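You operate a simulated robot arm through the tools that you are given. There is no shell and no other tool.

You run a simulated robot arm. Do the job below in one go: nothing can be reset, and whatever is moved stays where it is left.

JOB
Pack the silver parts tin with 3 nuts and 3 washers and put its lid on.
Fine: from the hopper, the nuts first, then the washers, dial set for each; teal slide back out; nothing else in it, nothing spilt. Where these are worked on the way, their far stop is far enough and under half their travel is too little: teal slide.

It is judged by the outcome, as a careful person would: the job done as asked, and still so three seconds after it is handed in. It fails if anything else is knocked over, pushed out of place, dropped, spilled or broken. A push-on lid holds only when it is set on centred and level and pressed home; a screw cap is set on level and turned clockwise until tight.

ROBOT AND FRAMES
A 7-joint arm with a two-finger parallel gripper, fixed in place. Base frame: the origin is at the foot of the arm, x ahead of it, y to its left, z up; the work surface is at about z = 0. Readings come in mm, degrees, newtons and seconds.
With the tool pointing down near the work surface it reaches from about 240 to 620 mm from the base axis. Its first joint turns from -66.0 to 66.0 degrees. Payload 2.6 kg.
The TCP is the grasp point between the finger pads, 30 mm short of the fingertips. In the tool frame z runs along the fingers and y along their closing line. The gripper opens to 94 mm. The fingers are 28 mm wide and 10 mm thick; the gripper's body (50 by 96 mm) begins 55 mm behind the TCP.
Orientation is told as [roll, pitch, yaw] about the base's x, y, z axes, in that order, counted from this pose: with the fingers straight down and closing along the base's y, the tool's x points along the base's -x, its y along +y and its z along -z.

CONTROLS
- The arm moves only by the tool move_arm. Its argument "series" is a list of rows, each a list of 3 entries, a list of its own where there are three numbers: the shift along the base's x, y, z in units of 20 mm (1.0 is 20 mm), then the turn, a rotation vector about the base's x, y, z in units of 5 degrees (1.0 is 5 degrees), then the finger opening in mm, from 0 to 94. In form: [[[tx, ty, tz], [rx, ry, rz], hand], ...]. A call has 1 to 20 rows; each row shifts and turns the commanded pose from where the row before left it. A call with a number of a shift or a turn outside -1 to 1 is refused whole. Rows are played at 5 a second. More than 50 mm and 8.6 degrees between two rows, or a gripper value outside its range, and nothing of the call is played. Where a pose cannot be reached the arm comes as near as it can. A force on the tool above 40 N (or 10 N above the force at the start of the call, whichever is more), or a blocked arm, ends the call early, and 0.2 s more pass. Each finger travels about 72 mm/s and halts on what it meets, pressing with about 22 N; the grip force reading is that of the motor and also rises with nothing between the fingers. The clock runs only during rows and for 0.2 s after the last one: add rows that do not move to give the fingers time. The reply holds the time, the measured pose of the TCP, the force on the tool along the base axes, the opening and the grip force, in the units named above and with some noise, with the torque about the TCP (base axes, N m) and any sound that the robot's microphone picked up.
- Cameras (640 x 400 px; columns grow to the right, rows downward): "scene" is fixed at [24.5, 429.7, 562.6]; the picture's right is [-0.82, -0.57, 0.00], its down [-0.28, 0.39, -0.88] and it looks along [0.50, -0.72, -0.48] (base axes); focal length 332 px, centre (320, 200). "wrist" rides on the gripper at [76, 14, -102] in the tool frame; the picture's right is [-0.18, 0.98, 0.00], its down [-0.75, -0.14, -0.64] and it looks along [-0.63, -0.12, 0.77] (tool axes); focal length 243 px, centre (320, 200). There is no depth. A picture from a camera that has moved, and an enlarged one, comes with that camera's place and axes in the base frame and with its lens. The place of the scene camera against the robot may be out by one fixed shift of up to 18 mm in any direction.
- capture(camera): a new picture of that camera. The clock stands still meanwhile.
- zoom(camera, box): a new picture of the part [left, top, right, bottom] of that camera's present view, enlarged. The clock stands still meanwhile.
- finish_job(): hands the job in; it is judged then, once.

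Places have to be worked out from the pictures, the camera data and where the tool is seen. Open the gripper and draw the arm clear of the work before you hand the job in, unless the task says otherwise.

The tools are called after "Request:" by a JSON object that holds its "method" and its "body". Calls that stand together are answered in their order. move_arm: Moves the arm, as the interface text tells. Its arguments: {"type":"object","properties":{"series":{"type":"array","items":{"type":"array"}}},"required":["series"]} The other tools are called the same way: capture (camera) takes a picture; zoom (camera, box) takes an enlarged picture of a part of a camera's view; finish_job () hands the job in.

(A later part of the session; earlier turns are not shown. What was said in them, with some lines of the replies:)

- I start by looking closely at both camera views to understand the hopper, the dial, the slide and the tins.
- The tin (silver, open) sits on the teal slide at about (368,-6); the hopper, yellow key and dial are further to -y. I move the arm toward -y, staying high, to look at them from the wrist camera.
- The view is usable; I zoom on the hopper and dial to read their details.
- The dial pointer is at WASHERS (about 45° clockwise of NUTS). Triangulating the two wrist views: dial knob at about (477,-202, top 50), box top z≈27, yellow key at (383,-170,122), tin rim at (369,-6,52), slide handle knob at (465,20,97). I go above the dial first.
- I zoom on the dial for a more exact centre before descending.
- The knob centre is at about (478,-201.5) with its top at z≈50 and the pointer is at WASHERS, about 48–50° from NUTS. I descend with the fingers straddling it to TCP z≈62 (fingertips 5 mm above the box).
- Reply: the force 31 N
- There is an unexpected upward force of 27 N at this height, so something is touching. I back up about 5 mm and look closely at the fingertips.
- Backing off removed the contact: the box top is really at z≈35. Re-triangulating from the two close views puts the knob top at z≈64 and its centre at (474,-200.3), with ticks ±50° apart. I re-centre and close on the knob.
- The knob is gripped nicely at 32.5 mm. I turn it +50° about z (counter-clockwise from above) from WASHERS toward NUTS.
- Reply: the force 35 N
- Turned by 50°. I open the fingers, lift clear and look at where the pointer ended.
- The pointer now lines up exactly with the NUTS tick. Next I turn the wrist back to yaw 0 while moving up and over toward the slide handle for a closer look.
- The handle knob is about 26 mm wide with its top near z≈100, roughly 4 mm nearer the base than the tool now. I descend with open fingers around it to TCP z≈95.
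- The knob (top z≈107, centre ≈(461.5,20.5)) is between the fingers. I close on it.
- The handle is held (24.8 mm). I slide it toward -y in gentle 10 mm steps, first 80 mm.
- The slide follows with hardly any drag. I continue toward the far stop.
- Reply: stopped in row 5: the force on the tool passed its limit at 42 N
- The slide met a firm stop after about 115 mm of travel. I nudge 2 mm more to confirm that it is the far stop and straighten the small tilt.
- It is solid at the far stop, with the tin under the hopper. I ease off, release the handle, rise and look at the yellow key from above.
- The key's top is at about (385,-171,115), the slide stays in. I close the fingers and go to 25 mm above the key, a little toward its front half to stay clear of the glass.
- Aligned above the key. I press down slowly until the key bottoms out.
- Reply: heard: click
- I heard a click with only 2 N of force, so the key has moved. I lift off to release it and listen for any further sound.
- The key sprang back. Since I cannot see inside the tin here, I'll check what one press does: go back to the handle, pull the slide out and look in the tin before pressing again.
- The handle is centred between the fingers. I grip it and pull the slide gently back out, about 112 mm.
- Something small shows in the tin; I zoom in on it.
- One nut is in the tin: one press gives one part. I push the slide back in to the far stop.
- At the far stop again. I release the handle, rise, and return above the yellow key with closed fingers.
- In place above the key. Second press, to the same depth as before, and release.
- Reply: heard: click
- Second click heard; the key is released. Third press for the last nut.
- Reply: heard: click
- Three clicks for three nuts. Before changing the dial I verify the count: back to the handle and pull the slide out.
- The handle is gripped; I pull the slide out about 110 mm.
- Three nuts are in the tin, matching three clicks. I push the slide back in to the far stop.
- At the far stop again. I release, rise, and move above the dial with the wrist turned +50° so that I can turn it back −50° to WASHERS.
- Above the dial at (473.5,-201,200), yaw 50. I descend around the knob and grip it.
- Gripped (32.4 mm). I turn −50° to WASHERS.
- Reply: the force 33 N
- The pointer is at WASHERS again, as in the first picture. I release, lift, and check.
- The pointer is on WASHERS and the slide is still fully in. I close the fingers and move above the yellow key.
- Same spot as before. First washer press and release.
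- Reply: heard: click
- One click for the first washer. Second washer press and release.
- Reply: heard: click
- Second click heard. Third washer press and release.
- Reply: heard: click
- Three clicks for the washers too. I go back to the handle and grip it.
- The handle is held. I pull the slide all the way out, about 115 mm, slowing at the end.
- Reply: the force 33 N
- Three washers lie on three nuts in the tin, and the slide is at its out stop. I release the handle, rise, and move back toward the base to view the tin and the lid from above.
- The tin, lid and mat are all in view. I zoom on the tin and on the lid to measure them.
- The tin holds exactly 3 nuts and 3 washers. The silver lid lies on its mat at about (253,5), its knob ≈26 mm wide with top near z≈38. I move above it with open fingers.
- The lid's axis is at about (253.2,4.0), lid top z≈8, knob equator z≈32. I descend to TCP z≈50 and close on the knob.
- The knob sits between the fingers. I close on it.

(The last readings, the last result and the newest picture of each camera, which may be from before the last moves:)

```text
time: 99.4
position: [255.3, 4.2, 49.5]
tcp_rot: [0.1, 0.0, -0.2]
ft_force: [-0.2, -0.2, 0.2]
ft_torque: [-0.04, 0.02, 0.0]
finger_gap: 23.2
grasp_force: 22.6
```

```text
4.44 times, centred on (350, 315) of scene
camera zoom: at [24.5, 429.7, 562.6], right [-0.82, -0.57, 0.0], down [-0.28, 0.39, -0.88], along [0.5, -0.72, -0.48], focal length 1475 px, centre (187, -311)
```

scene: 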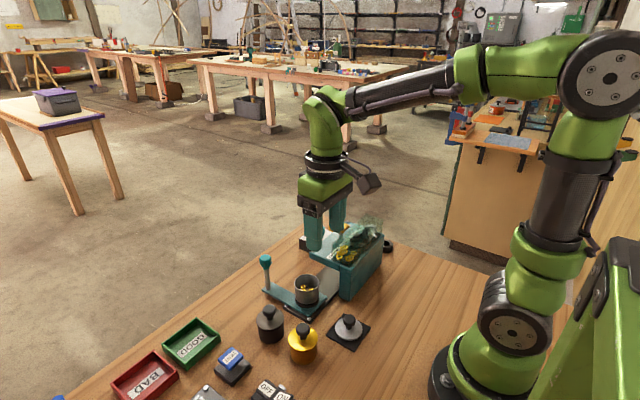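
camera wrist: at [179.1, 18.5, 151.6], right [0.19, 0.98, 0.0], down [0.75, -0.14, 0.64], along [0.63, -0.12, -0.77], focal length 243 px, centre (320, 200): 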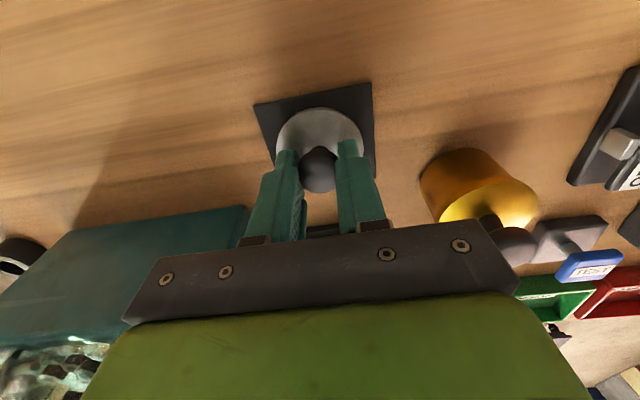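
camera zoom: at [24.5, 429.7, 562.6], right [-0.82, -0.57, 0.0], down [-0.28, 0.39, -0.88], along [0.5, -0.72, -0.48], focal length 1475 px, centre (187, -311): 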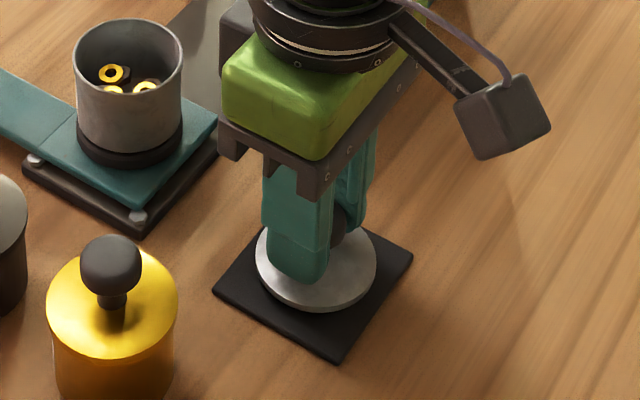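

Gripped at 23 mm. I lift slowly straight up and check the grip.

Request:
{"method": "move_arm", "body": {"series": [[[0, 0, 0], [0, 0, 0], 18], [[0, 0, 0.1], [0, 0, 0], 18], [[0, 0, 0.3], [0, 0, 0], 18], [[0, 0, 0.6], [0, 0, 0], 18], [[0, 0, 0], [0, 0, 0], 18]]}}

Request:
{"method": "zoom", "body": {"camera": "scene", "box": [300, 260, 400, 350]}}

Request:
{"method": "capture", "body": {"camera": "wrist"}}

```text
time: 100.6
position: [253.7, 3.9, 69.0]
tcp_rot: [0.1, -0.1, -0.1]
ft_force: [-0.3, -0.4, -0.7]
ft_torque: [0.0, 0.04, 0.03]
finger_gap: 22.8
grasp_force: 21.7
```

```text
4.44 times, centred on (350, 305) of scene
camera zoom: at [24.5, 429.7, 562.6], right [-0.82, -0.57, 0.0], down [-0.28, 0.39, -0.88], along [0.5, -0.72, -0.48], focal length 1475 px, centre (187, -267)
```

zoom: 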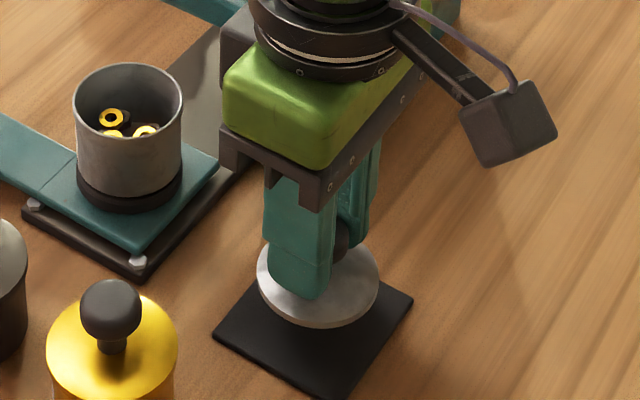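

```text
taken
camera wrist: at [178.7, 18.7, 170.9], right [0.19, 0.98, 0.0], down [0.75, -0.14, 0.64], along [0.63, -0.12, -0.77], focal length 243 px, centre (320, 200)
```

wrist: 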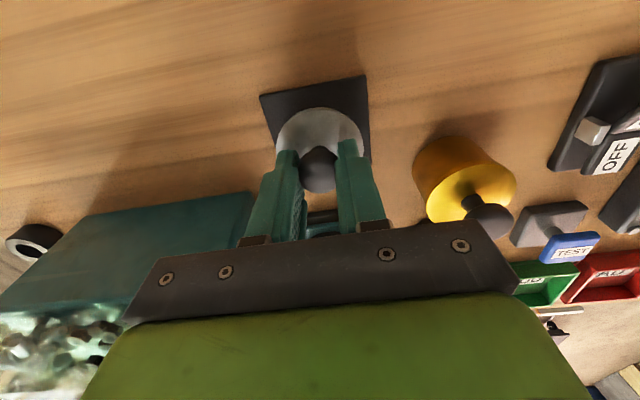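

The lid is lifted cleanly and looks level. I raise it and carry it over toward the tin, hovering well above the rim.

Request:
{"method": "move_arm", "body": {"series": [[[0, 0, 0.8], [0, 0, 0], 18], [[0, 0, 1], [0, 0, 0], 18], [[0, 0, 1], [0, 0, 0], 18], [[0, 0, 1], [0, 0, 0], 18], [[0.4, -0.03, 0.4], [0, 0, 0], 18], [[0.6, -0.06, 0], [0, 0, 0], 18], [[0.7, -0.06, 0], [0, 0, 0], 18], [[0.7, -0.06, 0], [0, 0, 0], 18], [[0.7, -0.06, 0], [0, 0, 0], 18], [[0.7, -0.06, 0], [0, 0, 0], 18], [[0.7, -0.06, 0], [0, 0, 0], 18], [[0.6, -0.05, 0], [0, 0, 0], 18], [[0.49, -0.03, 0], [0, 0, 0], 18], [[0, 0, 0], [0, 0, 0], 18], [[0, 0, 0], [0, 0, 0], 18]]}}

Request:
{"method": "capture", "body": {"camera": "wrist"}}

Request:
{"method": "zoom", "body": {"camera": "scene", "box": [250, 210, 360, 310]}}

```text
time: 103.8
position: [366.7, -6.4, 152.1]
tcp_rot: [0.1, 0.0, -0.2]
ft_force: [0.4, -0.3, -0.6]
ft_torque: [0.02, 0.0, -0.01]
finger_gap: 23.1
grasp_force: 22.2
```

```text
taken
camera wrist: at [290.8, 9.0, 255.2], right [0.19, 0.98, 0.0], down [0.75, -0.14, 0.64], along [0.63, -0.12, -0.77], focal length 243 px, centre (320, 200)
```

wrist: 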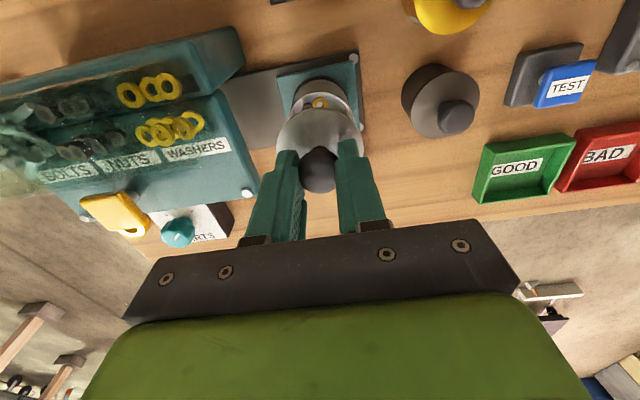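

```text
4.00 times, centred on (305, 260) of scene
camera zoom: at [24.5, 429.7, 562.6], right [-0.82, -0.57, 0.0], down [-0.28, 0.39, -0.88], along [0.5, -0.72, -0.48], focal length 1327 px, centre (380, -40)
```

zoom: 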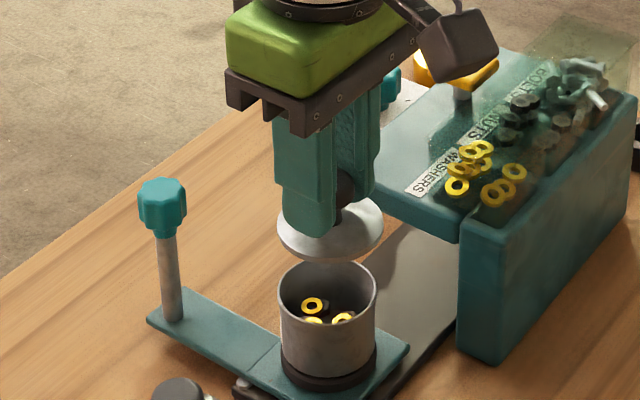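

I zoom in on the lid and the rim from both cameras to judge tilt and centring.

Request:
{"method": "zoom", "body": {"camera": "scene", "box": [280, 245, 340, 290]}}

Request:
{"method": "zoom", "body": {"camera": "wrist", "box": [260, 60, 380, 200]}}

```text
8.89 times, centred on (310, 268) of scene
camera zoom: at [24.5, 429.7, 562.6], right [-0.82, -0.57, 0.0], down [-0.28, 0.39, -0.88], along [0.5, -0.72, -0.48], focal length 2949 px, centre (409, -400)
```

zoom: 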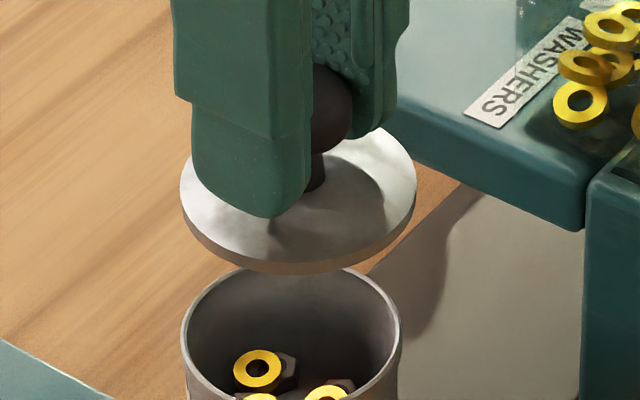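

```text
2.86 times, centred on (320, 130) of wrist
camera zoom: at [290.8, 9.0, 255.2], right [0.19, 0.98, 0.0], down [0.75, -0.14, 0.64], along [0.63, -0.12, -0.77], focal length 693 px, centre (320, 400)
```

zoom: 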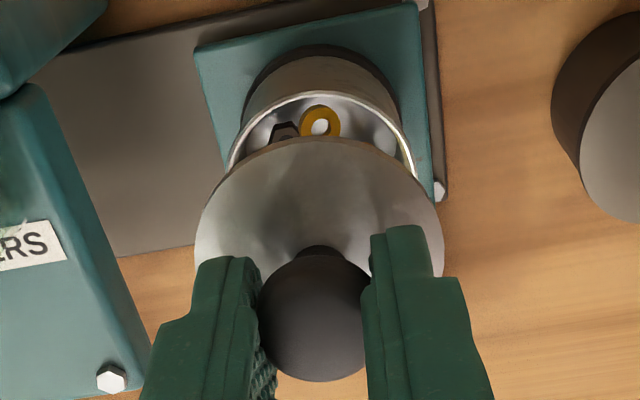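

The lid hangs level; combining the views, the tin's rim centre is near (369.5,-5.7) at z≈62, so the lid has to go about 3.5 mm further in x. I shift and lower to a few mm above the rim for a fine comparison.

Request:
{"method": "move_arm", "body": {"series": [[[0.17, -0.03, -0.4], [0, 0, 0], 18], [[0, 0, -0.6], [0, 0, 0], 18], [[0, 0, -0.5], [0, 0, 0], 18], [[0, 0, -0.3], [0, 0, 0], 18], [[0, 0, 0], [0, 0, 0], 18], [[0, 0, 0], [0, 0, 0], 18]]}}

Request:
{"method": "zoom", "body": {"camera": "scene", "box": [280, 255, 340, 310]}}

Request:
{"method": "zoom", "body": {"camera": "wrist", "box": [260, 80, 380, 200]}}

```text
time: 105.2
position: [370.2, -3.6, 117.6]
tcp_rot: [0.1, 0.1, -0.2]
ft_force: [0.2, 0.6, 0.5]
ft_torque: [0.01, 0.01, -0.02]
finger_gap: 22.9
grasp_force: 22.3
```

```text
7.27 times, centred on (310, 282) of scene
camera zoom: at [24.5, 429.7, 562.6], right [-0.82, -0.57, 0.0], down [-0.28, 0.39, -0.88], along [0.5, -0.72, -0.48], focal length 2413 px, centre (393, -400)
```

zoom: 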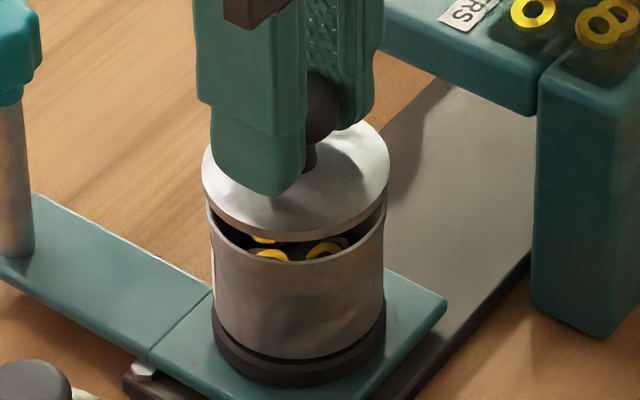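

```text
3.33 times, centred on (320, 140) of wrist
camera zoom: at [294.1, 8.9, 219.9], right [0.19, 0.98, 0.0], down [0.75, -0.14, 0.64], along [0.63, -0.12, -0.77], focal length 809 px, centre (320, 400)
```

zoom: 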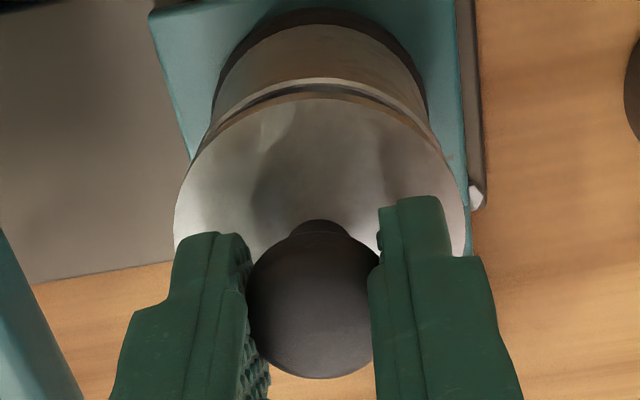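

In the scene view the lid and rim edges line up sideways (centres 296 vs 296.5 px). I zoom further in both views to verify.

Request:
{"method": "zoom", "body": {"camera": "scene", "box": [292, 268, 324, 292]}}

Request:
{"method": "zoom", "body": {"camera": "wrist", "box": [275, 80, 365, 150]}}

```text
16.00 times, centred on (308, 280) of scene
camera zoom: at [24.5, 429.7, 562.6], right [-0.82, -0.57, 0.0], down [-0.28, 0.39, -0.88], along [0.5, -0.72, -0.48], focal length 5309 px, centre (512, -1080)
```

zoom: 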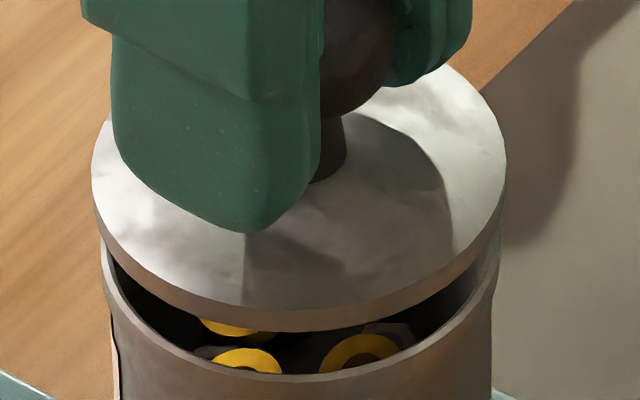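

```text
5.71 times, centred on (320, 115) of wrist
camera zoom: at [294.1, 8.9, 219.9], right [0.19, 0.98, 0.0], down [0.75, -0.14, 0.64], along [0.63, -0.12, -0.77], focal length 1386 px, centre (320, 686)
```

zoom: 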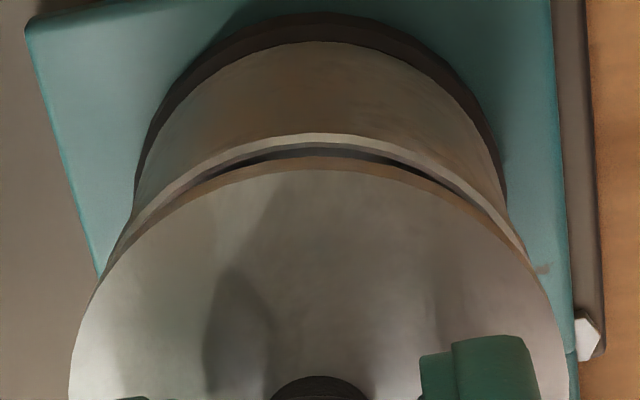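

The lid and rim are aligned within about half a millimetre in both views. I lower slowly to touch the rim.

Request:
{"method": "move_arm", "body": {"series": [[[0, 0, -0.15], [0, 0, 0], 18], [[0, 0, -0.1], [0, 0, 0], 18], [[0, 0, -0.05], [0, 0, 0], 18], [[0, 0, 0], [0, 0, 0], 18]]}}

Request:
{"method": "zoom", "body": {"camera": "scene", "box": [288, 266, 328, 296]}}

```text
time: 106.2
position: [369.9, -5.8, 111.6]
tcp_rot: [0.1, 0.2, -0.2]
ft_force: [-0.2, -0.1, -0.2]
ft_torque: [-0.03, 0.02, 0.01]
finger_gap: 23.2
grasp_force: 22.3
```

```text
13.33 times, centred on (308, 281) of scene
camera zoom: at [24.5, 429.7, 562.6], right [-0.82, -0.57, 0.0], down [-0.28, 0.39, -0.88], along [0.5, -0.72, -0.48], focal length 4424 px, centre (480, -880)
```

zoom: 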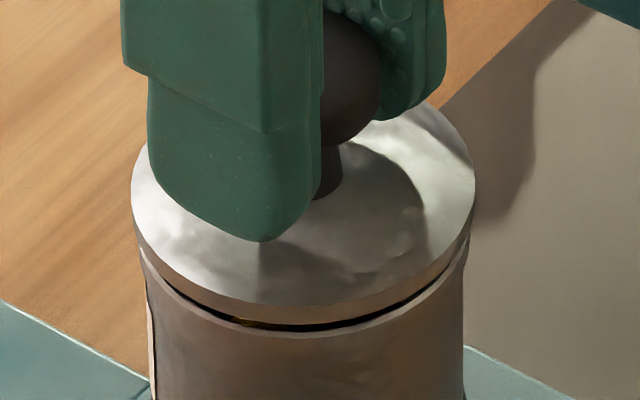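

Only about 2 mm of gap remains and it looks even. I continue down in 1 mm steps.

Request:
{"method": "move_arm", "body": {"series": [[[0, 0, -0.05], [0, 0, 0], 18], [[0, 0, -0.05], [0, 0, 0], 18], [[0, 0, -0.05], [0, 0, 0], 18], [[0, 0, 0], [0, 0, 0], 18]]}}

Request:
{"method": "zoom", "body": {"camera": "scene", "box": [288, 266, 328, 296]}}

```text
time: 107.2
position: [370.6, -6.2, 109.4]
tcp_rot: [0.1, 0.0, 0.0]
ft_force: [-0.3, 0.2, 0.0]
ft_torque: [-0.02, 0.0, 0.05]
finger_gap: 23.1
grasp_force: 22.1
```

```text
13.33 times, centred on (308, 281) of scene
camera zoom: at [24.5, 429.7, 562.6], right [-0.82, -0.57, 0.0], down [-0.28, 0.39, -0.88], along [0.5, -0.72, -0.48], focal length 4424 px, centre (480, -880)
```

zoom: 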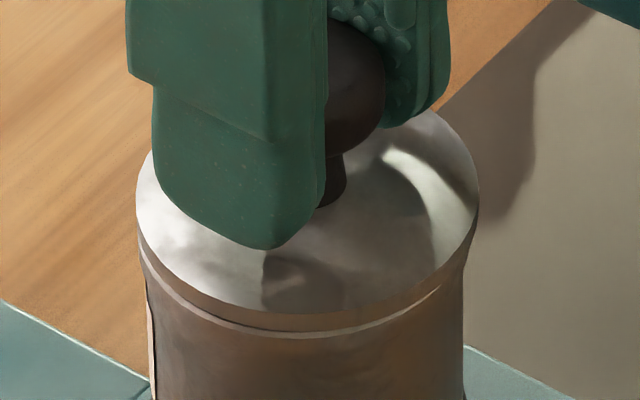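

Nearly touching. I go on in 1 mm steps until force appears.

Request:
{"method": "move_arm", "body": {"series": [[[0, 0, -0.05], [0, 0, 0], 18], [[0, 0, -0.05], [0, 0, 0], 18], [[0, 0, 0], [0, 0, 0], 18]]}}

Request:
{"method": "zoom", "body": {"camera": "scene", "box": [288, 266, 328, 296]}}

Request:
{"method": "zoom", "body": {"camera": "wrist", "box": [275, 80, 365, 150]}}

```text
time: 108.0
position: [371.6, -6.5, 108.2]
tcp_rot: [0.1, -0.2, 0.0]
ft_force: [-5.9, 0.4, 26.6]
ft_torque: [0.01, 0.3, 0.04]
finger_gap: 23.0
grasp_force: 22.1
heard: snap
```

```text
13.33 times, centred on (308, 281) of scene
camera zoom: at [24.4, 429.7, 562.6], right [-0.82, -0.57, 0.0], down [-0.28, 0.39, -0.88], along [0.5, -0.72, -0.48], focal length 4424 px, centre (480, -880)
```

zoom: 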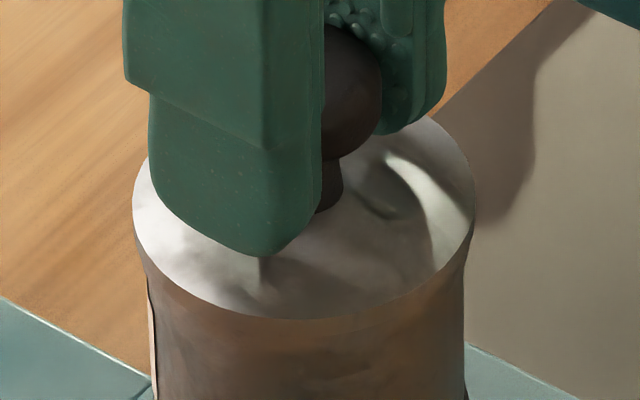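

```text
5.71 times, centred on (320, 115) of wrist
camera zoom: at [294.3, 8.0, 209.7], right [0.19, 0.98, 0.0], down [0.75, -0.14, 0.64], along [0.63, -0.12, -0.77], focal length 1386 px, centre (320, 686)
```

zoom: 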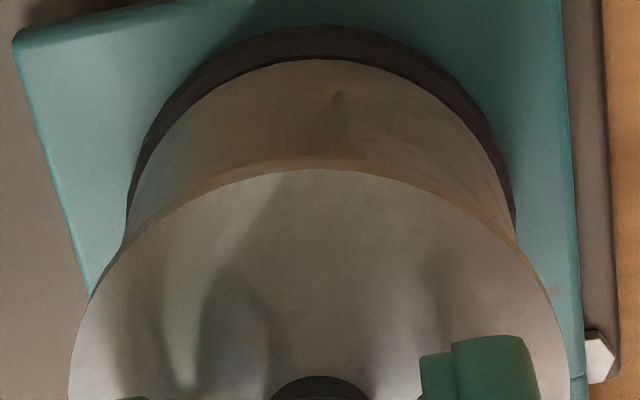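

A snap was heard at 27 N: the lid has clicked on. I relax the push, open the fingers and rise to inspect.

Request:
{"method": "move_arm", "body": {"series": [[[0, 0, 0.04], [0, 0, 0], 18], [[0, 0, 0], [0, 0, 0], 30], [[0, 0, 0], [0, 0, 0], 45], [[0, 0, 0], [0, 0, 0], 60], [[0, 0, 0.4], [0, 0, 0], 60], [[0, 0, 0.8], [0, 0, 0], 60], [[0, 0, 1], [0, 0, 0], 60], [[0, 0, 1], [0, 0, 0], 60], [[0, 0, 1], [0, 0, 0], 60], [[0, 0, 0], [0, 0, 0], 60]]}}

Request:
{"method": "zoom", "body": {"camera": "scene", "box": [284, 260, 334, 310]}}

Request:
{"method": "capture", "body": {"camera": "wrist"}}

```text
time: 110.2
position: [369.5, -6.8, 192.0]
tcp_rot: [0.2, 0.1, -0.2]
ft_force: [1.1, 0.0, 0.1]
ft_torque: [-0.01, -0.03, -0.01]
finger_gap: 59.9
grasp_force: 0.1
```

```text
8.00 times, centred on (309, 285) of scene
camera zoom: at [24.5, 429.7, 562.6], right [-0.82, -0.57, 0.0], down [-0.28, 0.39, -0.88], along [0.5, -0.72, -0.48], focal length 2654 px, centre (408, -480)
```

zoom: 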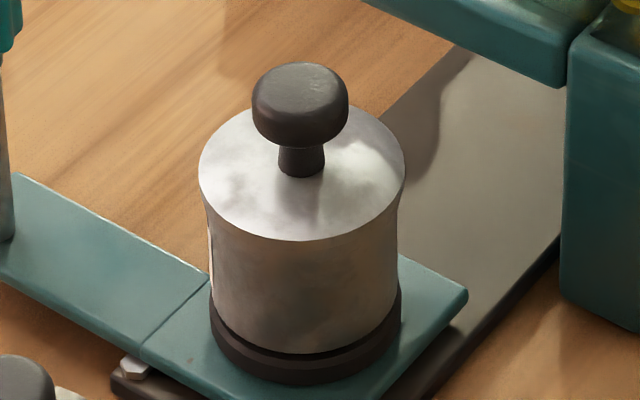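

```text
taken
camera wrist: at [293.3, 7.9, 294.3], right [0.19, 0.98, 0.0], down [0.75, -0.14, 0.64], along [0.63, -0.12, -0.77], focal length 243 px, centre (320, 200)
```

wrist: 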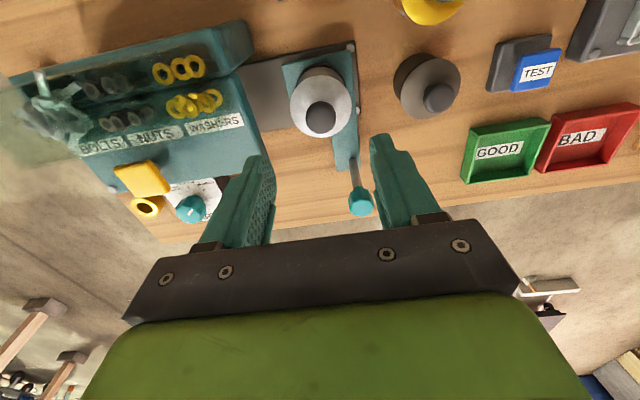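

The lid sits level with no gap and the slide is out. I withdraw the arm upward, clear of the work, and take a final overall look.

Request:
{"method": "move_arm", "body": {"series": [[[0, 0, 1], [0, 0, 0], 80], [[0, 0, 1], [0, 0, 0], 94], [[0, 0, 1], [0, 0, 0], 94], [[0, 0, 1], [0, 0, 0], 94], [[0, 0, 1], [0, 0, 0], 94], [[0, 0, 1], [0, 0, 0], 94], [[0, 0, 1], [0, 0, 0], 94], [[0, 0, 1], [0, 0, 0], 94], [[0, 0, 1], [0, 0, 0], 94], [[0, 0, 0], [0, 0, 0], 94], [[0, 0, 0], [0, 0, 0], 94]]}}

Request:
{"method": "capture", "body": {"camera": "scene"}}

Request:
{"method": "zoom", "body": {"camera": "scene", "box": [220, 200, 420, 340]}}

Request:
{"method": "capture", "body": {"camera": "wrist"}}

```text
time: 112.6
position: [370.2, -6.2, 372.0]
tcp_rot: [0.1, 0.0, -0.1]
ft_force: [0.1, 0.6, 1.1]
ft_torque: [0.01, 0.0, -0.01]
finger_gap: 94.1
grasp_force: 0.1
```

```text
taken
```

scene: 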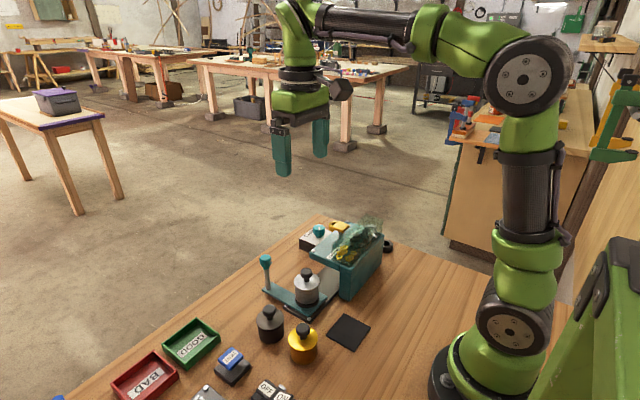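

```text
2.86 times, centred on (320, 270) of scene
camera zoom: at [24.5, 429.7, 562.6], right [-0.82, -0.57, 0.0], down [-0.28, 0.39, -0.88], along [0.5, -0.72, -0.48], focal length 948 px, centre (320, 0)
```

zoom: 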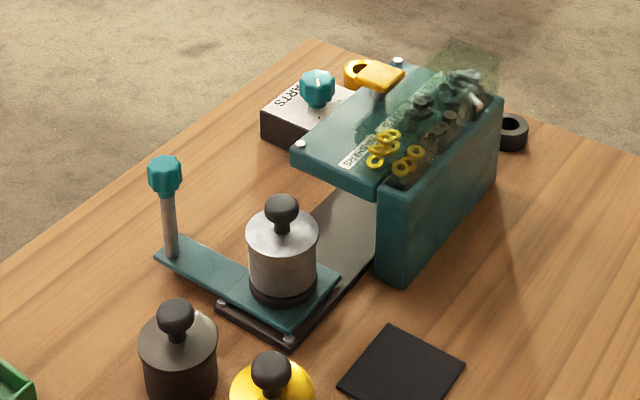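

```text
taken
camera wrist: at [295.6, 8.6, 473.3], right [0.19, 0.98, 0.0], down [0.75, -0.14, 0.64], along [0.63, -0.12, -0.77], focal length 243 px, centre (320, 200)
```

wrist: 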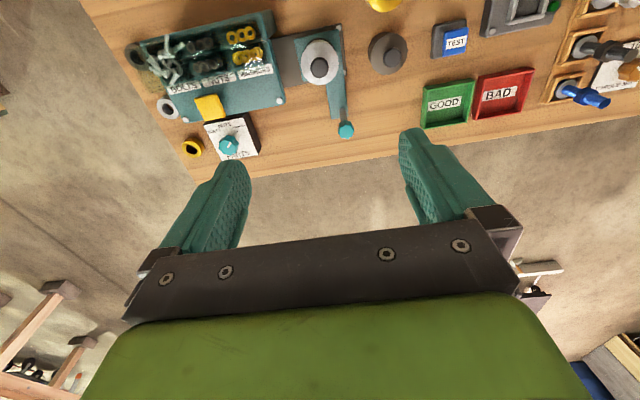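

The tin has its lid on, level and snapped home. The slide is fully out, nothing is spilt, everything else is in its place, and the arm is clear with the gripper open. I hand the job in.

Request:
{"method": "finish_job", "body": {}}

```text
The job is handed in.
```

The silver tin is packed with 3 nuts and 3 washers from the hopper, its lid is on, and I handed the job in.

- **Filling:** I set the dial to NUTS and pressed the yellow key three times, then set it to WASHERS and pressed three more times. The slide was at its far stop each time. I checked inside the tin before closing it and saw exactly 3 nuts and 3 washers.
- **Lid:** It went on centred and snapped shut at about 27 N. It sits level with no visible gap.
- **Slide and surroundings:** The teal slide is back at its out stop. In the last pictures nothing is spilt or out of place; only the lid's mat is now empty.
- **Contact with the dial box:** On the first approach to the dial the fingertips pressed on top of its box with about 27 N. I backed off at once, and the box and dial looked undisturbed afterwards.

The arm is clear of the work with the gripper open.
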